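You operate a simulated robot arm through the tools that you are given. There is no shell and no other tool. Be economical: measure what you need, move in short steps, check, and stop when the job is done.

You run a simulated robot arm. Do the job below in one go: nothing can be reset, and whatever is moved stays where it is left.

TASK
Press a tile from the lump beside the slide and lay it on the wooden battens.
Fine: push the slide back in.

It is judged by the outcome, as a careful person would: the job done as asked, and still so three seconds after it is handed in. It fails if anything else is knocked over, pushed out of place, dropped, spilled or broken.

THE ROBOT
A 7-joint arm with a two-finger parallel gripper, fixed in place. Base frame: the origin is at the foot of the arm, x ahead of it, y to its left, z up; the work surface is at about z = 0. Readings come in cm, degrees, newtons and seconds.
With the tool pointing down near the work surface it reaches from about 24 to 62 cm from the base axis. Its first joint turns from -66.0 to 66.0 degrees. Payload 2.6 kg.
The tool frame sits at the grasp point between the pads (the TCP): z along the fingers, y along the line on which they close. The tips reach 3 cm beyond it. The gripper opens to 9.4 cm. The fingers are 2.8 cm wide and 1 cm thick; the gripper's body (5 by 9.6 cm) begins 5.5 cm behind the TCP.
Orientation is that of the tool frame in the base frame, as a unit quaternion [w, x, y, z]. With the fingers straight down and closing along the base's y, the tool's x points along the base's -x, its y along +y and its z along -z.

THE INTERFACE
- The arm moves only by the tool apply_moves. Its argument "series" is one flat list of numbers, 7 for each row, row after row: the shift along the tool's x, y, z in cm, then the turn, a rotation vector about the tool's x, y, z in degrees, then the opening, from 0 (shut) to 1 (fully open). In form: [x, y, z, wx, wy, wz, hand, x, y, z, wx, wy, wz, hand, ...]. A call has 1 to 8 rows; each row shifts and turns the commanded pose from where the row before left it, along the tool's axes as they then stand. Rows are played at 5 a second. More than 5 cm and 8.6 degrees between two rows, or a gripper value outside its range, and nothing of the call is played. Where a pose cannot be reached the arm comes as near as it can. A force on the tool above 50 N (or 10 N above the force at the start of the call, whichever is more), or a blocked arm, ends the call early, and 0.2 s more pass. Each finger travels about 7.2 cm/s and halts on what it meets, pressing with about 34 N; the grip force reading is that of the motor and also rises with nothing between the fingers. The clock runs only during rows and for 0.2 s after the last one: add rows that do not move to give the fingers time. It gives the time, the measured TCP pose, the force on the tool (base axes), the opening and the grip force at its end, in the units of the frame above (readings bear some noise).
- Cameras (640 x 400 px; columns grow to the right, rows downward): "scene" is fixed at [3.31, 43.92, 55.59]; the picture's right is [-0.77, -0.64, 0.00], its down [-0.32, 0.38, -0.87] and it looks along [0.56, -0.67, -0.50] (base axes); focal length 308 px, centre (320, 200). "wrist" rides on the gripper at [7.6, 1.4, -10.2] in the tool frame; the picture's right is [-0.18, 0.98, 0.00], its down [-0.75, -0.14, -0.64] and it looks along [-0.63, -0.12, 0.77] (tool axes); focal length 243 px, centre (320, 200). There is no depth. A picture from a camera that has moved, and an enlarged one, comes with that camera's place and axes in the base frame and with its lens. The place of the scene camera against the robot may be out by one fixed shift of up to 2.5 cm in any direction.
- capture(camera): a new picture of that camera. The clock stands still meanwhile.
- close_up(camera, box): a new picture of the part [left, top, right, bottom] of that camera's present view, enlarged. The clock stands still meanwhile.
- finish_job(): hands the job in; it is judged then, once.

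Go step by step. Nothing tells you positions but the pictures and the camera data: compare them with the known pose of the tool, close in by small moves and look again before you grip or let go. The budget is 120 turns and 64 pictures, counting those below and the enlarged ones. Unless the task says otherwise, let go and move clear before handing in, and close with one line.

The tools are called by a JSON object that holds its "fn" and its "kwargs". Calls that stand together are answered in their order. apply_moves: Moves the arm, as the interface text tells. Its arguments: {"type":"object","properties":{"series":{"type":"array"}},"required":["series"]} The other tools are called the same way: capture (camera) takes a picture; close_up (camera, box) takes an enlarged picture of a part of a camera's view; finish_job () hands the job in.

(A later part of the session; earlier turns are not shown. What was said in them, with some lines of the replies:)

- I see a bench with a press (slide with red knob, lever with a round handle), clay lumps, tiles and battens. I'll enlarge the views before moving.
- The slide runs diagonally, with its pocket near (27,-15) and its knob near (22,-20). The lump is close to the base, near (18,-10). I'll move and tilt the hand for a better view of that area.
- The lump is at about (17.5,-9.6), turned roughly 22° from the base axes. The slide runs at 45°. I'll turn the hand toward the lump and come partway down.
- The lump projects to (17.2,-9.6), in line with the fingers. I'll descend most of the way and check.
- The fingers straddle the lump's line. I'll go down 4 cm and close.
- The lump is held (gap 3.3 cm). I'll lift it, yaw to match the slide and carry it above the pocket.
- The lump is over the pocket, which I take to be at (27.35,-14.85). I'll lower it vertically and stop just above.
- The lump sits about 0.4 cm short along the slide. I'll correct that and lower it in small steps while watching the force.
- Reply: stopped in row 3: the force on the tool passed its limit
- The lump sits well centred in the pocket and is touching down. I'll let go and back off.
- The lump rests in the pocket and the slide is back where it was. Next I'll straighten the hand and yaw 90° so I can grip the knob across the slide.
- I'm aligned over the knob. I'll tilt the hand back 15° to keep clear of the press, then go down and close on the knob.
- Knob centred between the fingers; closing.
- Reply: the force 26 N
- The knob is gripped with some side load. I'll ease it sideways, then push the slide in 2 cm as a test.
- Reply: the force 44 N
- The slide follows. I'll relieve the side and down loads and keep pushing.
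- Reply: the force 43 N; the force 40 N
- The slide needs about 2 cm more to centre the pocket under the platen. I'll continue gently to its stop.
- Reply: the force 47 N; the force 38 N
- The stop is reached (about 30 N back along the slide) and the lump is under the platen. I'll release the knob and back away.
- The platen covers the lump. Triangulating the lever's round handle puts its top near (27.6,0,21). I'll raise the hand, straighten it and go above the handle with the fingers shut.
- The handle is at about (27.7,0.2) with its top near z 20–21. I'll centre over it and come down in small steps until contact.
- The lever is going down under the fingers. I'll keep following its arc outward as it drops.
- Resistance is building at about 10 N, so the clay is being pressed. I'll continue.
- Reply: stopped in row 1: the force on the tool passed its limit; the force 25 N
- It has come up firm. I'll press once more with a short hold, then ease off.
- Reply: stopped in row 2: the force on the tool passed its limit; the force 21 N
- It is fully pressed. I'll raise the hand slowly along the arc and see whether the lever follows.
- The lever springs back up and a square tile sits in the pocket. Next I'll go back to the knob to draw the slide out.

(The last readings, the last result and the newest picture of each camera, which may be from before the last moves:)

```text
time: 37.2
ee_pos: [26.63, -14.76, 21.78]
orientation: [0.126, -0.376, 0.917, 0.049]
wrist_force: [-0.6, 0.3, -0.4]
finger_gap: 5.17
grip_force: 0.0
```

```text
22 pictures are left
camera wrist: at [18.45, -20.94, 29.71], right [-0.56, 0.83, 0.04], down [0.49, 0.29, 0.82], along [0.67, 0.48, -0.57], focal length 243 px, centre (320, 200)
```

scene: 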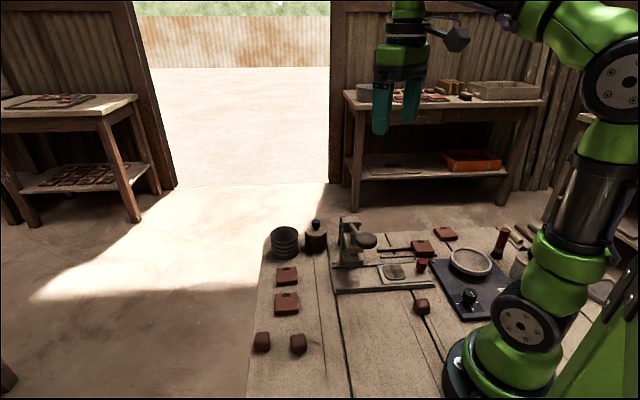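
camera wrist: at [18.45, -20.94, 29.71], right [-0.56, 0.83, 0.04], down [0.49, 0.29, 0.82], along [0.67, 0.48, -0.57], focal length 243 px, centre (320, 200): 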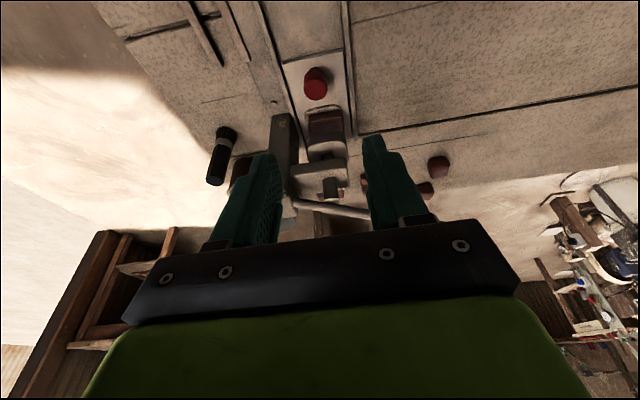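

{"fn": "apply_moves", "kwargs": {"series": [0, -0.75, 3.5, 0, 0, 0, 0.55, 0, 0, 3.5, 0, 0, 0, 0.55, 0, 0, 3.5, 0, 0, 0, 0.55, 0, 0, 2, 0, 0, 0, 0.55, 0, 0, 0, 0, 0, 0, 0.55]}}

{"fn": "close_up", "kwargs": {"camera": "wrist", "box": [200, 50, 440, 200]}}

```text
time: 38.4
ee_pos: [29.78, -13.2, 9.83]
orientation: [0.125, -0.376, 0.917, 0.047]
wrist_force: [0.2, 0.5, -0.4]
finger_gap: 5.19
grip_force: 0.0
```

```text
2.67 times, centred on (320, 125) of wrist
camera zoom: at [21.52, -19.39, 17.68], right [-0.56, 0.83, 0.04], down [0.49, 0.29, 0.82], along [0.66, 0.48, -0.57], focal length 647 px, centre (320, 400)
```

zoom: 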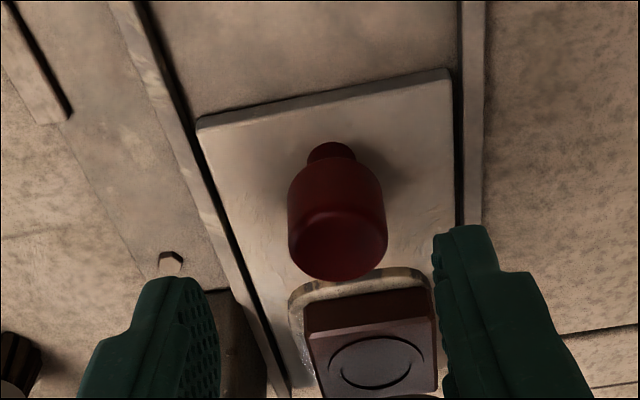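

{"fn": "apply_moves", "kwargs": {"series": [0, 0.37, 0, 0, 0, 0, 0.45, 0, 0, 1.8, 0, 0, 0, 0.45, 0, 0, 1.7, 0, 0, 0, 0.45, 0, 0, 0, 0, 0, 0, 0.45, 0, 0, 0, 0, 0, 0, 0.1, 0, 0, 0, 0, 0, 0, 0.1, 0, 0, 0, 0, 0, 0, 0.1]}}

```text
time: 40.0
ee_pos: [30.1, -12.25, 6.45]
orientation: [0.124, -0.375, 0.917, 0.051]
wrist_force: [-8.0, 7.9, 0.6]
finger_gap: 2.53
grip_force: 45.5
```

The knob is gripped; pulling the slide out.

{"fn": "apply_moves", "kwargs": {"series": [1.35, 0, -0.37, 0, 0, 0, 0.1, 1.35, 0, -0.37, 0, 0, 0, 0.1, 1.35, 0, -0.37, 0, 0, 0, 0.1, 1.35, 0, -0.37, 0, 0, 0, 0.1, 0, 0, 0, 0, 0, 0, 0.1]}}

```text
time: 41.2
ee_pos: [26.15, -16.18, 6.48]
orientation: [0.124, -0.376, 0.917, 0.047]
wrist_force: [1.4, -1.3, -22.1]
finger_gap: 2.54
grip_force: 45.0
```

{"fn": "apply_moves", "kwargs": {"series": [0.03, 0, 0.1, 0, 0, 0, 0.1, 1.35, 0, -0.36, 0, 0, 0, 0.1, 1.35, 0, -0.36, 0, 0, 0, 0.1, 1.35, 0, -0.36, 0, 0, 0, 0.1, 0.9, 0, -0.24, 0, 0, 0, 0.1, 0, 0, 0, 0, 0, 0, 0.1]}}

{"fn": "close_up", "kwargs": {"camera": "scene", "box": [320, 200, 480, 300]}}

```text
time: 42.6
ee_pos: [22.51, -19.85, 6.43]
orientation: [0.126, -0.375, 0.917, 0.049]
wrist_force: [-10.8, 10.5, 25.0]
finger_gap: 2.57
grip_force: 45.2
```

```text
4.00 times, centred on (400, 250) of scene
camera zoom: at [3.3, 43.93, 55.59], right [-0.77, -0.64, 0.0], down [-0.32, 0.38, -0.87], along [0.56, -0.67, -0.5], focal length 1233 px, centre (0, 0)
```

zoom: 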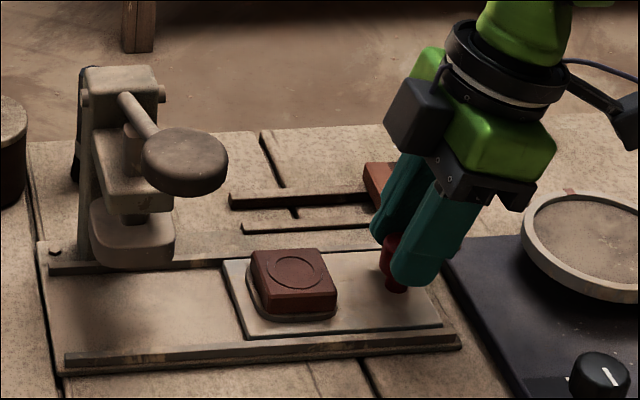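

The slide is out with the stamped tile standing proud of the pocket. I'll release the knob, back off and straighten over the tile.

{"fn": "apply_moves", "kwargs": {"series": [0, 0, 0, 0, 0, 0, 0.55, 0, 0, 0, 0, 0, 0, 0.55, 0, 0, -4, 0, 0, 0, 0.55, 0, 0, -4, 0, 0, 0, 0.7, 0, 0, 0, 0, 7.7, 0, 0.7, 0, 0, 0, 0, 7.7, 0, 0.7, -4.8, 0, 0, 0, 0, 0, 0.7, -4.8, 0, 0, 0, 0, 0, 0.7]}}

{"fn": "capture", "kwargs": {"camera": "wrist"}}

```text
time: 44.4
ee_pos: [27.98, -14.85, 13.76]
orientation: [0.0, -0.378, 0.926, -0.004]
wrist_force: [-0.1, 0.0, -0.6]
finger_gap: 6.61
grip_force: 0.1
```

```text
19 pictures are left
camera wrist: at [21.43, -19.16, 23.97], right [-0.56, 0.83, -0.01], down [0.63, 0.43, 0.64], along [0.54, 0.35, -0.77], focal length 243 px, centre (320, 200)
```

wrist: 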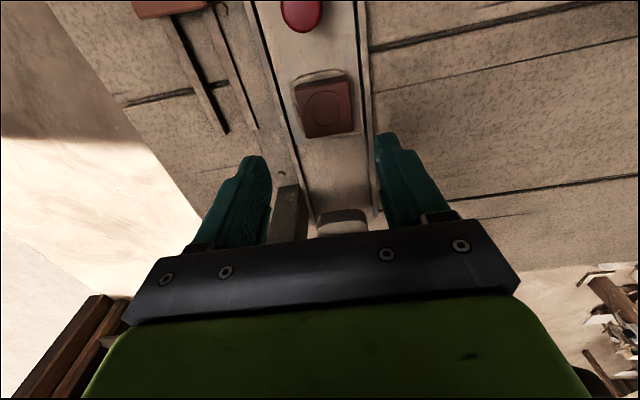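

The tile is nearly under the fingers, and the free middle of the battens is at about (31.5,-23.0). I'll shift slightly and descend to just above the rails.

{"fn": "apply_moves", "kwargs": {"series": [0.35, 0.35, 0, 0, 0, 0, 0.66, 0, 0, 4, 0, 0, 0, 0.66, 0, 0, 3.2, 0, 0, 0, 0.66, 0, 0, 0, 0, 0, 0, 0.66]}}

{"fn": "close_up", "kwargs": {"camera": "wrist", "box": [200, 50, 440, 200]}}

{"fn": "close_up", "kwargs": {"camera": "scene", "box": [350, 225, 446, 285]}}

```text
time: 45.4
ee_pos: [27.13, -14.62, 6.66]
orientation: [0.001, -0.378, 0.926, -0.003]
wrist_force: [-0.3, -0.5, 0.4]
finger_gap: 6.17
grip_force: 0.0
```

```text
2.67 times, centred on (320, 125) of wrist
camera zoom: at [20.62, -18.99, 16.97], right [-0.56, 0.83, -0.01], down [0.63, 0.43, 0.64], along [0.54, 0.35, -0.77], focal length 647 px, centre (320, 400)
```

zoom: 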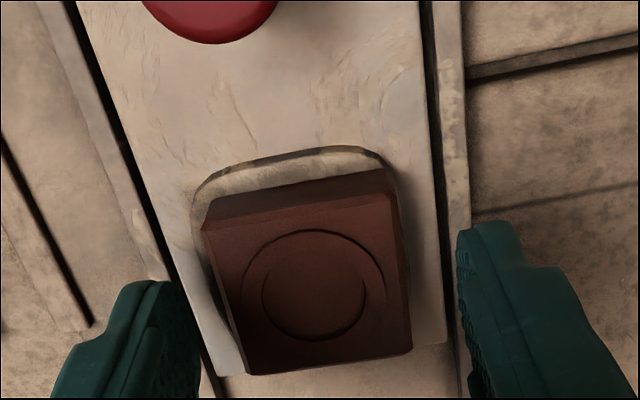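

```text
6.67 times, centred on (398, 255) of scene
camera zoom: at [3.31, 43.92, 55.59], right [-0.77, -0.64, 0.0], down [-0.32, 0.38, -0.87], along [0.56, -0.67, -0.5], focal length 2055 px, centre (-200, -167)
```

zoom: 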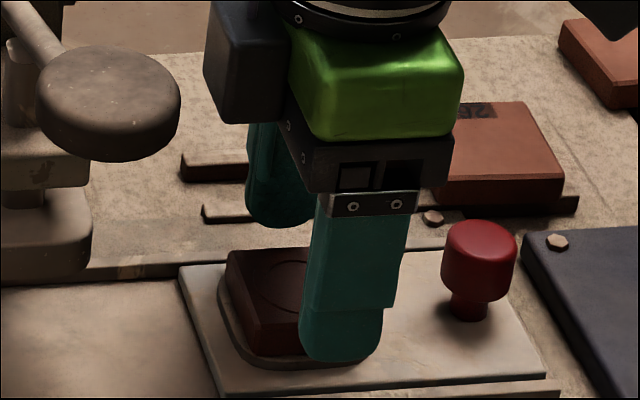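

I need 0.4 cm of sideways correction, then I'll ease down so the tips overlap the tile by over 1 cm, and close.

{"fn": "apply_moves", "kwargs": {"series": [0, -0.4, 0, 0, 0, 0, 0.66, 0, 0, 0.4, 0, 0, 0, 0.66, 0, 0, 0.4, 0, 0, 0, 0.66, 0, 0, 0.2, 0, 0, 0, 0.66, 0, 0, 0, 0, 0, 0, 0.66]}}

{"fn": "close_up", "kwargs": {"camera": "scene", "box": [350, 225, 446, 285]}}

```text
time: 46.6
ee_pos: [27.68, -14.86, 5.78]
orientation: [0.001, -0.378, 0.926, -0.002]
wrist_force: [-0.1, 0.6, 1.0]
finger_gap: 6.19
grip_force: 0.0
```

```text
6.67 times, centred on (398, 255) of scene
camera zoom: at [3.31, 43.92, 55.59], right [-0.77, -0.64, 0.0], down [-0.32, 0.38, -0.87], along [0.56, -0.67, -0.5], focal length 2055 px, centre (-200, -167)
```

zoom: 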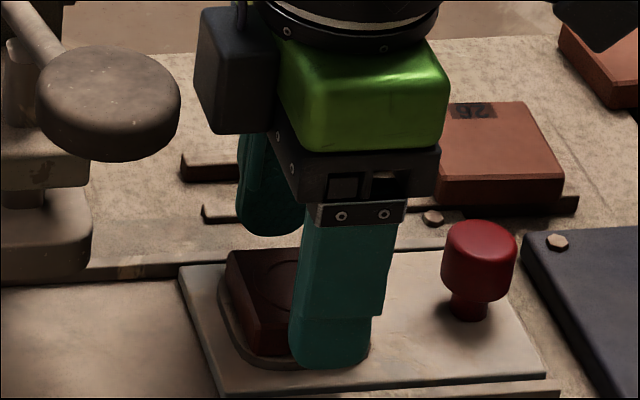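

The fingers sit slightly toward the knob from the tile's middle. I'll shift 0.6 cm along the slide and close gently.

{"fn": "apply_moves", "kwargs": {"series": [-0.6, 0, 0, 0, 0, 0, 0.66, 0, 0, 0, 0, 0, 0, 0.5, 0, 0, 0, 0, 0, 0, 0.35, 0, 0, 0, 0, 0, 0, 0.35, 0, 0, 0, 0, 0, 0, 0.35, 0, 0, 0, 0, 0, 0, 0.35]}}

{"fn": "close_up", "kwargs": {"camera": "wrist", "box": [200, 50, 440, 200]}}

```text
time: 48.0
ee_pos: [28.16, -14.46, 5.83]
orientation: [0.001, -0.378, 0.926, -0.002]
wrist_force: [-0.1, 0.2, -0.2]
finger_gap: 4.29
grip_force: 34.2
```

```text
2.67 times, centred on (320, 125) of wrist
camera zoom: at [21.53, -18.85, 16.09], right [-0.56, 0.83, -0.01], down [0.63, 0.43, 0.64], along [0.54, 0.35, -0.77], focal length 647 px, centre (320, 400)
```

zoom: 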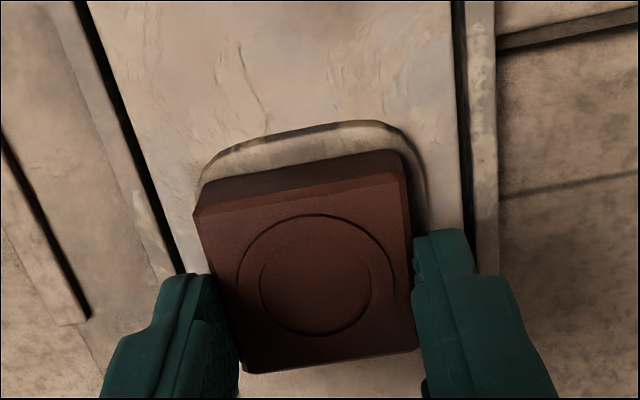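

The tile is gripped (4.29 cm). I'll lift it straight up and carry it over the battens.

{"fn": "apply_moves", "kwargs": {"series": [0, 0, -1, 0, 0, 0, 0.35, 0, 0, -2.5, 0, 0, 0, 0.35, 0, 0, -3.5, 0, 0, 0, 0.35, 1.06, -2.81, 0, 0, 0, 0, 0.35, 1.06, -2.81, 0, 0, 0, 0, 0.35, 1.06, -2.81, 0, 0, 0, 0, 0.35, 0, 0, 0, 0, 0, 0, 0.35]}}

{"fn": "capture", "kwargs": {"camera": "wrist"}}

{"fn": "close_up", "kwargs": {"camera": "scene", "box": [340, 190, 468, 270]}}

```text
time: 49.6
ee_pos: [31.69, -22.74, 12.94]
orientation: [0.001, -0.379, 0.925, -0.002]
wrist_force: [-0.9, 0.8, -0.5]
finger_gap: 4.3
grip_force: 34.8
```

```text
14 pictures are left
camera wrist: at [25.15, -27.09, 23.29], right [-0.56, 0.83, -0.01], down [0.63, 0.43, 0.64], along [0.54, 0.35, -0.77], focal length 243 px, centre (320, 200)
```

wrist: 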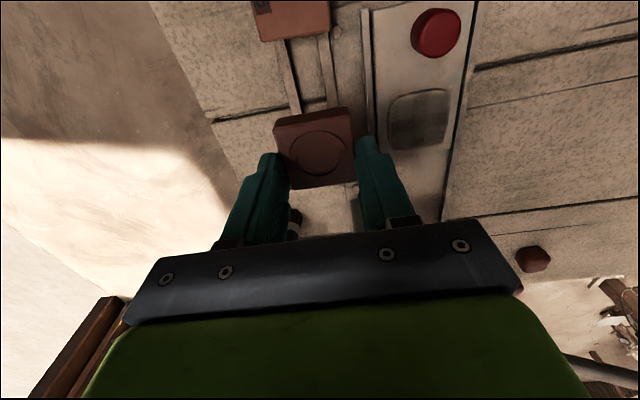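

```text
5.00 times, centred on (404, 230) of scene
camera zoom: at [3.31, 43.92, 55.59], right [-0.77, -0.64, 0.0], down [-0.32, 0.38, -0.87], along [0.56, -0.67, -0.5], focal length 1541 px, centre (-100, 50)
```

zoom: 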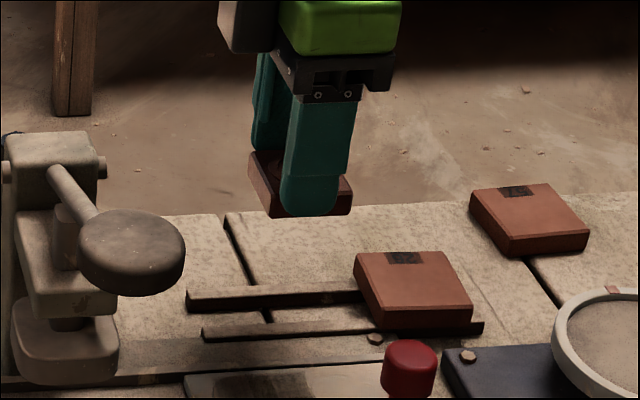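

The tile is well held. I'll shift 0.35 cm across to centre it on the battens, lower it to a few cm above and check.

{"fn": "apply_moves", "kwargs": {"series": [0, -0.35, 2.5, 0, 0, 0, 0.35, 0, 0, 2.5, 0, 0, 0, 0.35, 0, 0, 1.5, 0, 0, 0, 0.35, 0, 0, 0, 0, 0, 0, 0.35]}}

{"fn": "close_up", "kwargs": {"camera": "wrist", "box": [200, 0, 440, 150]}}

{"fn": "close_up", "kwargs": {"camera": "scene", "box": [340, 190, 468, 270]}}

```text
time: 50.6
ee_pos: [31.76, -22.96, 6.46]
orientation: [0.001, -0.379, 0.925, -0.003]
wrist_force: [0.4, -0.3, -1.3]
finger_gap: 4.29
grip_force: 33.9
```

```text
2.67 times, centred on (320, 75) of wrist
camera zoom: at [25.38, -27.37, 16.62], right [-0.56, 0.83, -0.01], down [0.63, 0.43, 0.64], along [0.54, 0.35, -0.77], focal length 647 px, centre (320, 533)
```

zoom: 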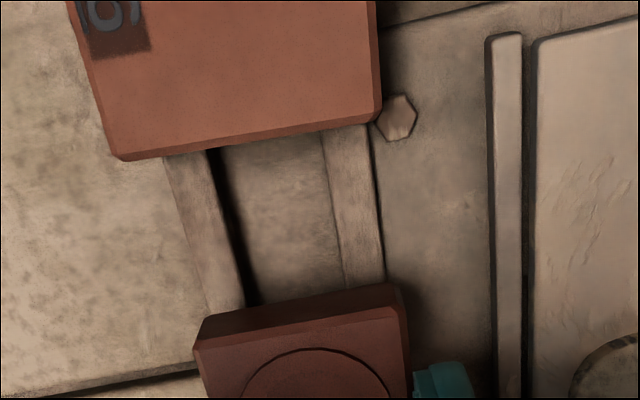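

```text
5.00 times, centred on (404, 230) of scene
camera zoom: at [3.31, 43.92, 55.59], right [-0.77, -0.64, 0.0], down [-0.32, 0.38, -0.87], along [0.56, -0.67, -0.5], focal length 1541 px, centre (-100, 50)
```

zoom: 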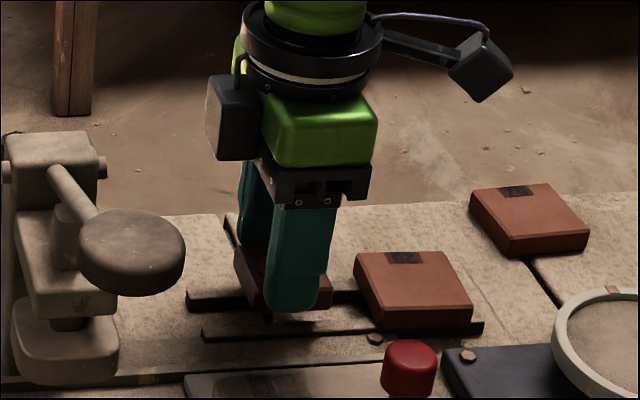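

The tile spans both battens squarely and clears the neighbour. Lowering in small steps.

{"fn": "apply_moves", "kwargs": {"series": [0, -0.05, 0.4, 0, 0, 0, 0.35, 0, 0, 0.4, 0, 0, 0, 0.35, 0, 0, 0.25, 0, 0, 0, 0.35, 0, 0, 0, 0, 0, 0, 0.35]}}

{"fn": "close_up", "kwargs": {"camera": "scene", "box": [360, 220, 440, 270]}}

```text
time: 51.6
ee_pos: [32.08, -23.07, 5.35]
orientation: [0.001, -0.379, 0.925, -0.003]
wrist_force: [-0.5, 0.6, -0.1]
finger_gap: 4.27
grip_force: 34.2
```

```text
8.00 times, centred on (400, 245) of scene
camera zoom: at [3.31, 43.92, 55.59], right [-0.77, -0.64, 0.0], down [-0.32, 0.38, -0.87], along [0.56, -0.67, -0.5], focal length 2466 px, centre (-320, -160)
```

zoom: 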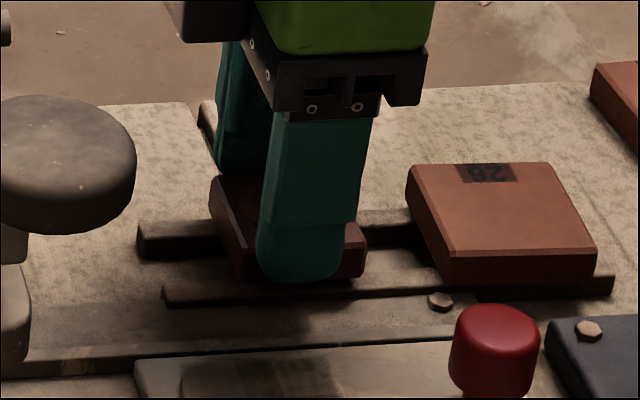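

Very close to contact, and no force yet. I'll continue in 0.15 cm steps.

{"fn": "apply_moves", "kwargs": {"series": [0, 0, 0.15, 0, 0, 0, 0.35, 0, 0, 0.15, 0, 0, 0, 0.35, 0, 0, 0, 0, 0, 0, 0.35]}}

```text
time: 52.4
ee_pos: [31.95, -22.92, 5.07]
orientation: [0.001, -0.378, 0.926, -0.002]
wrist_force: [-0.6, 0.3, -0.8]
finger_gap: 4.28
grip_force: 34.0
```

{"fn": "apply_moves", "kwargs": {"series": [0, 0, 0.15, 0, 0, 0, 0.35, 0, 0, 0.15, 0, 0, 0, 0.35, 0, 0, 0, 0, 0, 0, 0.35]}}

{"fn": "close_up", "kwargs": {"camera": "scene", "box": [360, 220, 440, 270]}}

```text
time: 53.2
ee_pos: [32.04, -23.12, 4.76]
orientation: [0.001, -0.377, 0.926, -0.003]
wrist_force: [-11.7, 9.1, 31.4]
finger_gap: 4.3
grip_force: 34.2
```

```text
8.00 times, centred on (400, 245) of scene
camera zoom: at [3.3, 43.93, 55.58], right [-0.77, -0.64, 0.0], down [-0.32, 0.38, -0.87], along [0.56, -0.67, -0.5], focal length 2466 px, centre (-320, -160)
```

zoom: 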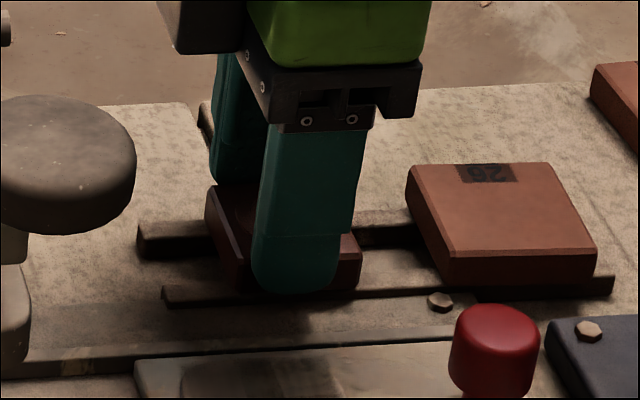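

The tile touches the battens (31 N). I'll ease up 0.1 cm, open and rise straight up.

{"fn": "apply_moves", "kwargs": {"series": [0, 0, -0.12, 0, 0, 0, 0.35, 0, 0, 0, 0, 0, 0, 0.5, 0, 0, 0, 0, 0, 0, 0.6, 0, 0, 0, 0, 0, 0, 0.6, 0, 0, -3, 0, 0, 0, 0.6, 0, 0, -4, 0, 0, 0, 0.6, 0, 0, -2, 0, 0, 0, 0.6]}}

{"fn": "close_up", "kwargs": {"camera": "scene", "box": [320, 200, 480, 300]}}

```text
time: 54.8
ee_pos: [31.85, -22.78, 13.86]
orientation: [0.001, -0.378, 0.926, -0.003]
wrist_force: [0.0, -0.3, -0.4]
finger_gap: 5.67
grip_force: 0.0
```

```text
4.00 times, centred on (400, 250) of scene
camera zoom: at [3.31, 43.92, 55.59], right [-0.77, -0.64, 0.0], down [-0.32, 0.38, -0.87], along [0.56, -0.67, -0.5], focal length 1233 px, centre (0, 0)
```

zoom: 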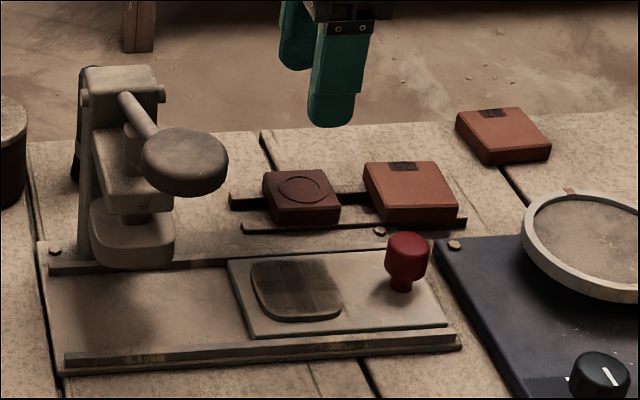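

The tile lies squarely on both battens. Next I'll return to the knob and push the slide back in.

{"fn": "apply_moves", "kwargs": {"series": [1.62, 2.85, 0, 0, 0, 0, 0.55, 1.62, 2.85, 0, 0, 0, 0, 0.55, 1.62, 2.85, 0, 0, 0, 0, 0.55, 0, 0, 0, 0, -7.5, 0, 0.55, 0, 0, 0, 0, -7.5, 0, 0.55, 0, 0, 0, 0, 0, 0, 0.55]}}

{"fn": "close_up", "kwargs": {"camera": "wrist", "box": [200, 50, 440, 200]}}

```text
time: 56.2
ee_pos: [22.55, -20.15, 13.82]
orientation: [0.123, -0.375, 0.918, 0.047]
wrist_force: [0.1, -0.4, 0.0]
finger_gap: 5.18
grip_force: 0.0
```

```text
2.67 times, centred on (320, 125) of wrist
camera zoom: at [14.3, -26.24, 21.78], right [-0.56, 0.83, 0.04], down [0.5, 0.3, 0.82], along [0.66, 0.48, -0.58], focal length 647 px, centre (320, 400)
```

zoom: 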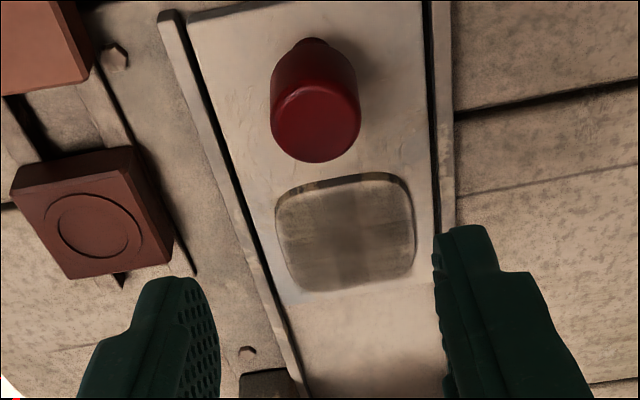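

{"fn": "apply_moves", "kwargs": {"series": [0.63, 0.1, 2.39, 0, 0, 0, 0.55, 0.63, 0.1, 2.39, 0, 0, 0, 0.55, 0.63, 0.05, 2.39, 0, 0, 0, 0.55, 0, 0, 0, 0, 0, 0, 0.55, 0, 0, 0, 0, 0, 0, 0.1, 0, 0, 0, 0, 0, 0, 0.1, 0, 0, 0, 0, 0, 0, 0.1]}}

```text
time: 57.8
ee_pos: [22.39, -20.05, 6.57]
orientation: [0.122, -0.374, 0.918, 0.047]
wrist_force: [2.4, -1.0, -10.1]
finger_gap: 2.55
grip_force: 44.8
```

The knob is gripped with little side load. Pushing in.

{"fn": "apply_moves", "kwargs": {"series": [-1.35, 0, 0.36, 0, 0, 0, 0.1, -1.35, 0, 0.36, 0, 0, 0, 0.1, -1.35, 0, 0.36, 0, 0, 0, 0.1, -1.35, 0, 0.36, 0, 0, 0, 0.1, 0, 0, 0, 0, 0, 0, 0.1]}}

```text
time: 59.0
ee_pos: [26.34, -16.06, 6.58]
orientation: [0.123, -0.375, 0.917, 0.049]
wrist_force: [-14.3, 14.9, 35.3]
finger_gap: 2.52
grip_force: 44.6
```

{"fn": "apply_moves", "kwargs": {"series": [-0.04, 0.15, -0.15, 0, 0, 0, 0.1, -1.35, 0, 0.37, 0, 0, 0, 0.1, -1.35, 0, 0.37, 0, 0, 0, 0.1, -0.97, 0, 0.26, 0, 0, 0, 0.1, 0, 0, 0, 0, 0, 0, 0.1]}}

```text
time: 60.2
ee_pos: [29.07, -13.3, 6.53]
orientation: [0.122, -0.376, 0.917, 0.046]
wrist_force: [2.0, -3.7, -19.7]
finger_gap: 2.52
grip_force: 45.1
```

{"fn": "apply_moves", "kwargs": {"series": [-0.87, 0, 0.24, 0, 0, 0, 0.1, -0.48, 0, 0.13, 0, 0, 0, 0.1, -0.29, 0, 0.08, 0, 0, 0, 0.1, 0, 0, 0, 0, 0, 0, 0.1]}}

{"fn": "close_up", "kwargs": {"camera": "scene", "box": [320, 200, 480, 300]}}

```text
time: 61.2
ee_pos: [30.15, -12.26, 6.41]
orientation: [0.12, -0.373, 0.919, 0.046]
wrist_force: [-35.9, -10.6, 20.6]
finger_gap: 2.58
grip_force: 44.4
```

```text
4.00 times, centred on (400, 250) of scene
camera zoom: at [3.3, 43.92, 55.59], right [-0.77, -0.64, 0.0], down [-0.32, 0.38, -0.87], along [0.56, -0.67, -0.5], focal length 1233 px, centre (0, 0)
```

zoom: 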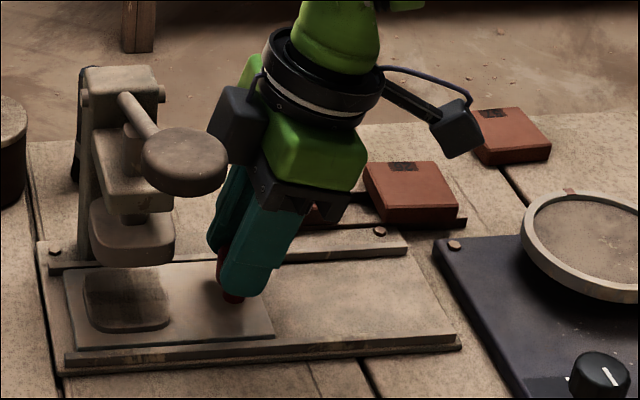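

The slide is at its stop. I'll release and back away.

{"fn": "apply_moves", "kwargs": {"series": [0.2, 0.1, 0, 0, 0, 0, 0.1, 0, 0, 0, 0, 0, 0, 0.4, 0, 0, 0, 0, 0, 0, 0.4, 0, 0, -3, 0, 0, 0, 0.4, 0, 0, -4, 0, 0, 0, 0.4, 0, 0, -4.5, 0, 0, 0, 0.4, 0, 0, -4.5, 0, 0, 0, 0.4, 0, 0, 0, 0, 0, 0, 0.4]}}

{"fn": "close_up", "kwargs": {"camera": "scene", "box": [240, 200, 560, 400]}}

{"fn": "close_up", "kwargs": {"camera": "scene", "box": [320, 200, 480, 300]}}

```text
time: 63.0
ee_pos: [26.91, -15.21, 22.08]
orientation: [0.122, -0.376, 0.917, 0.046]
wrist_force: [0.1, -0.2, -0.2]
finger_gap: 3.75
grip_force: 0.0
```

```text
2.00 times, centred on (400, 300) of scene
camera zoom: at [3.31, 43.92, 55.59], right [-0.77, -0.64, 0.0], down [-0.32, 0.38, -0.87], along [0.56, -0.67, -0.5], focal length 616 px, centre (160, 0)
```

zoom: 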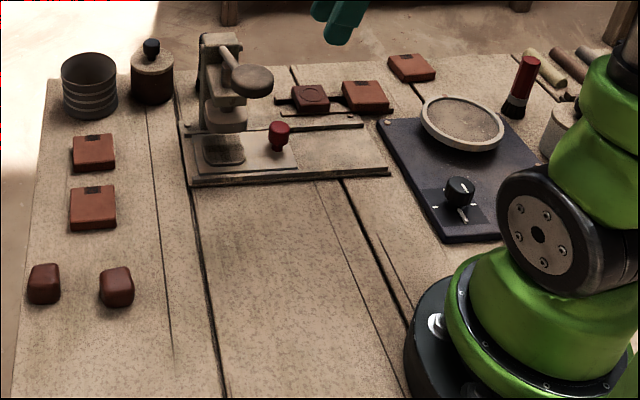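

```text
4.00 times, centred on (400, 250) of scene
camera zoom: at [3.31, 43.92, 55.59], right [-0.77, -0.64, 0.0], down [-0.32, 0.38, -0.87], along [0.56, -0.67, -0.5], focal length 1233 px, centre (0, 0)
```

zoom: 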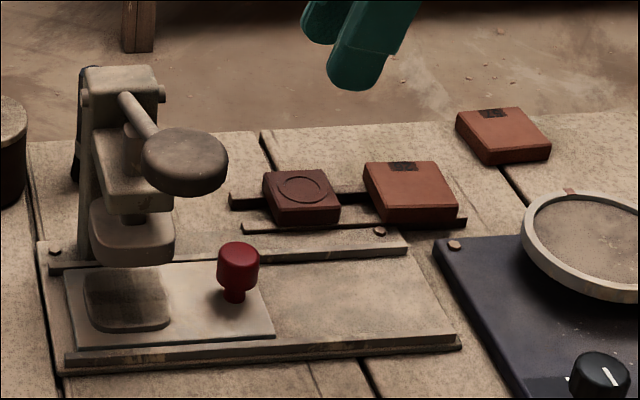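

The tile is on the battens, the slide is fully in, and nothing else has moved. The hand is clear, so I'm handing in.

{"fn": "finish_job", "kwargs": {}}

```text
The job is handed in.
```

The lump was pressed into a stamped tile, the tile lies on the wooden battens, and the slide is pushed back in to its stop.
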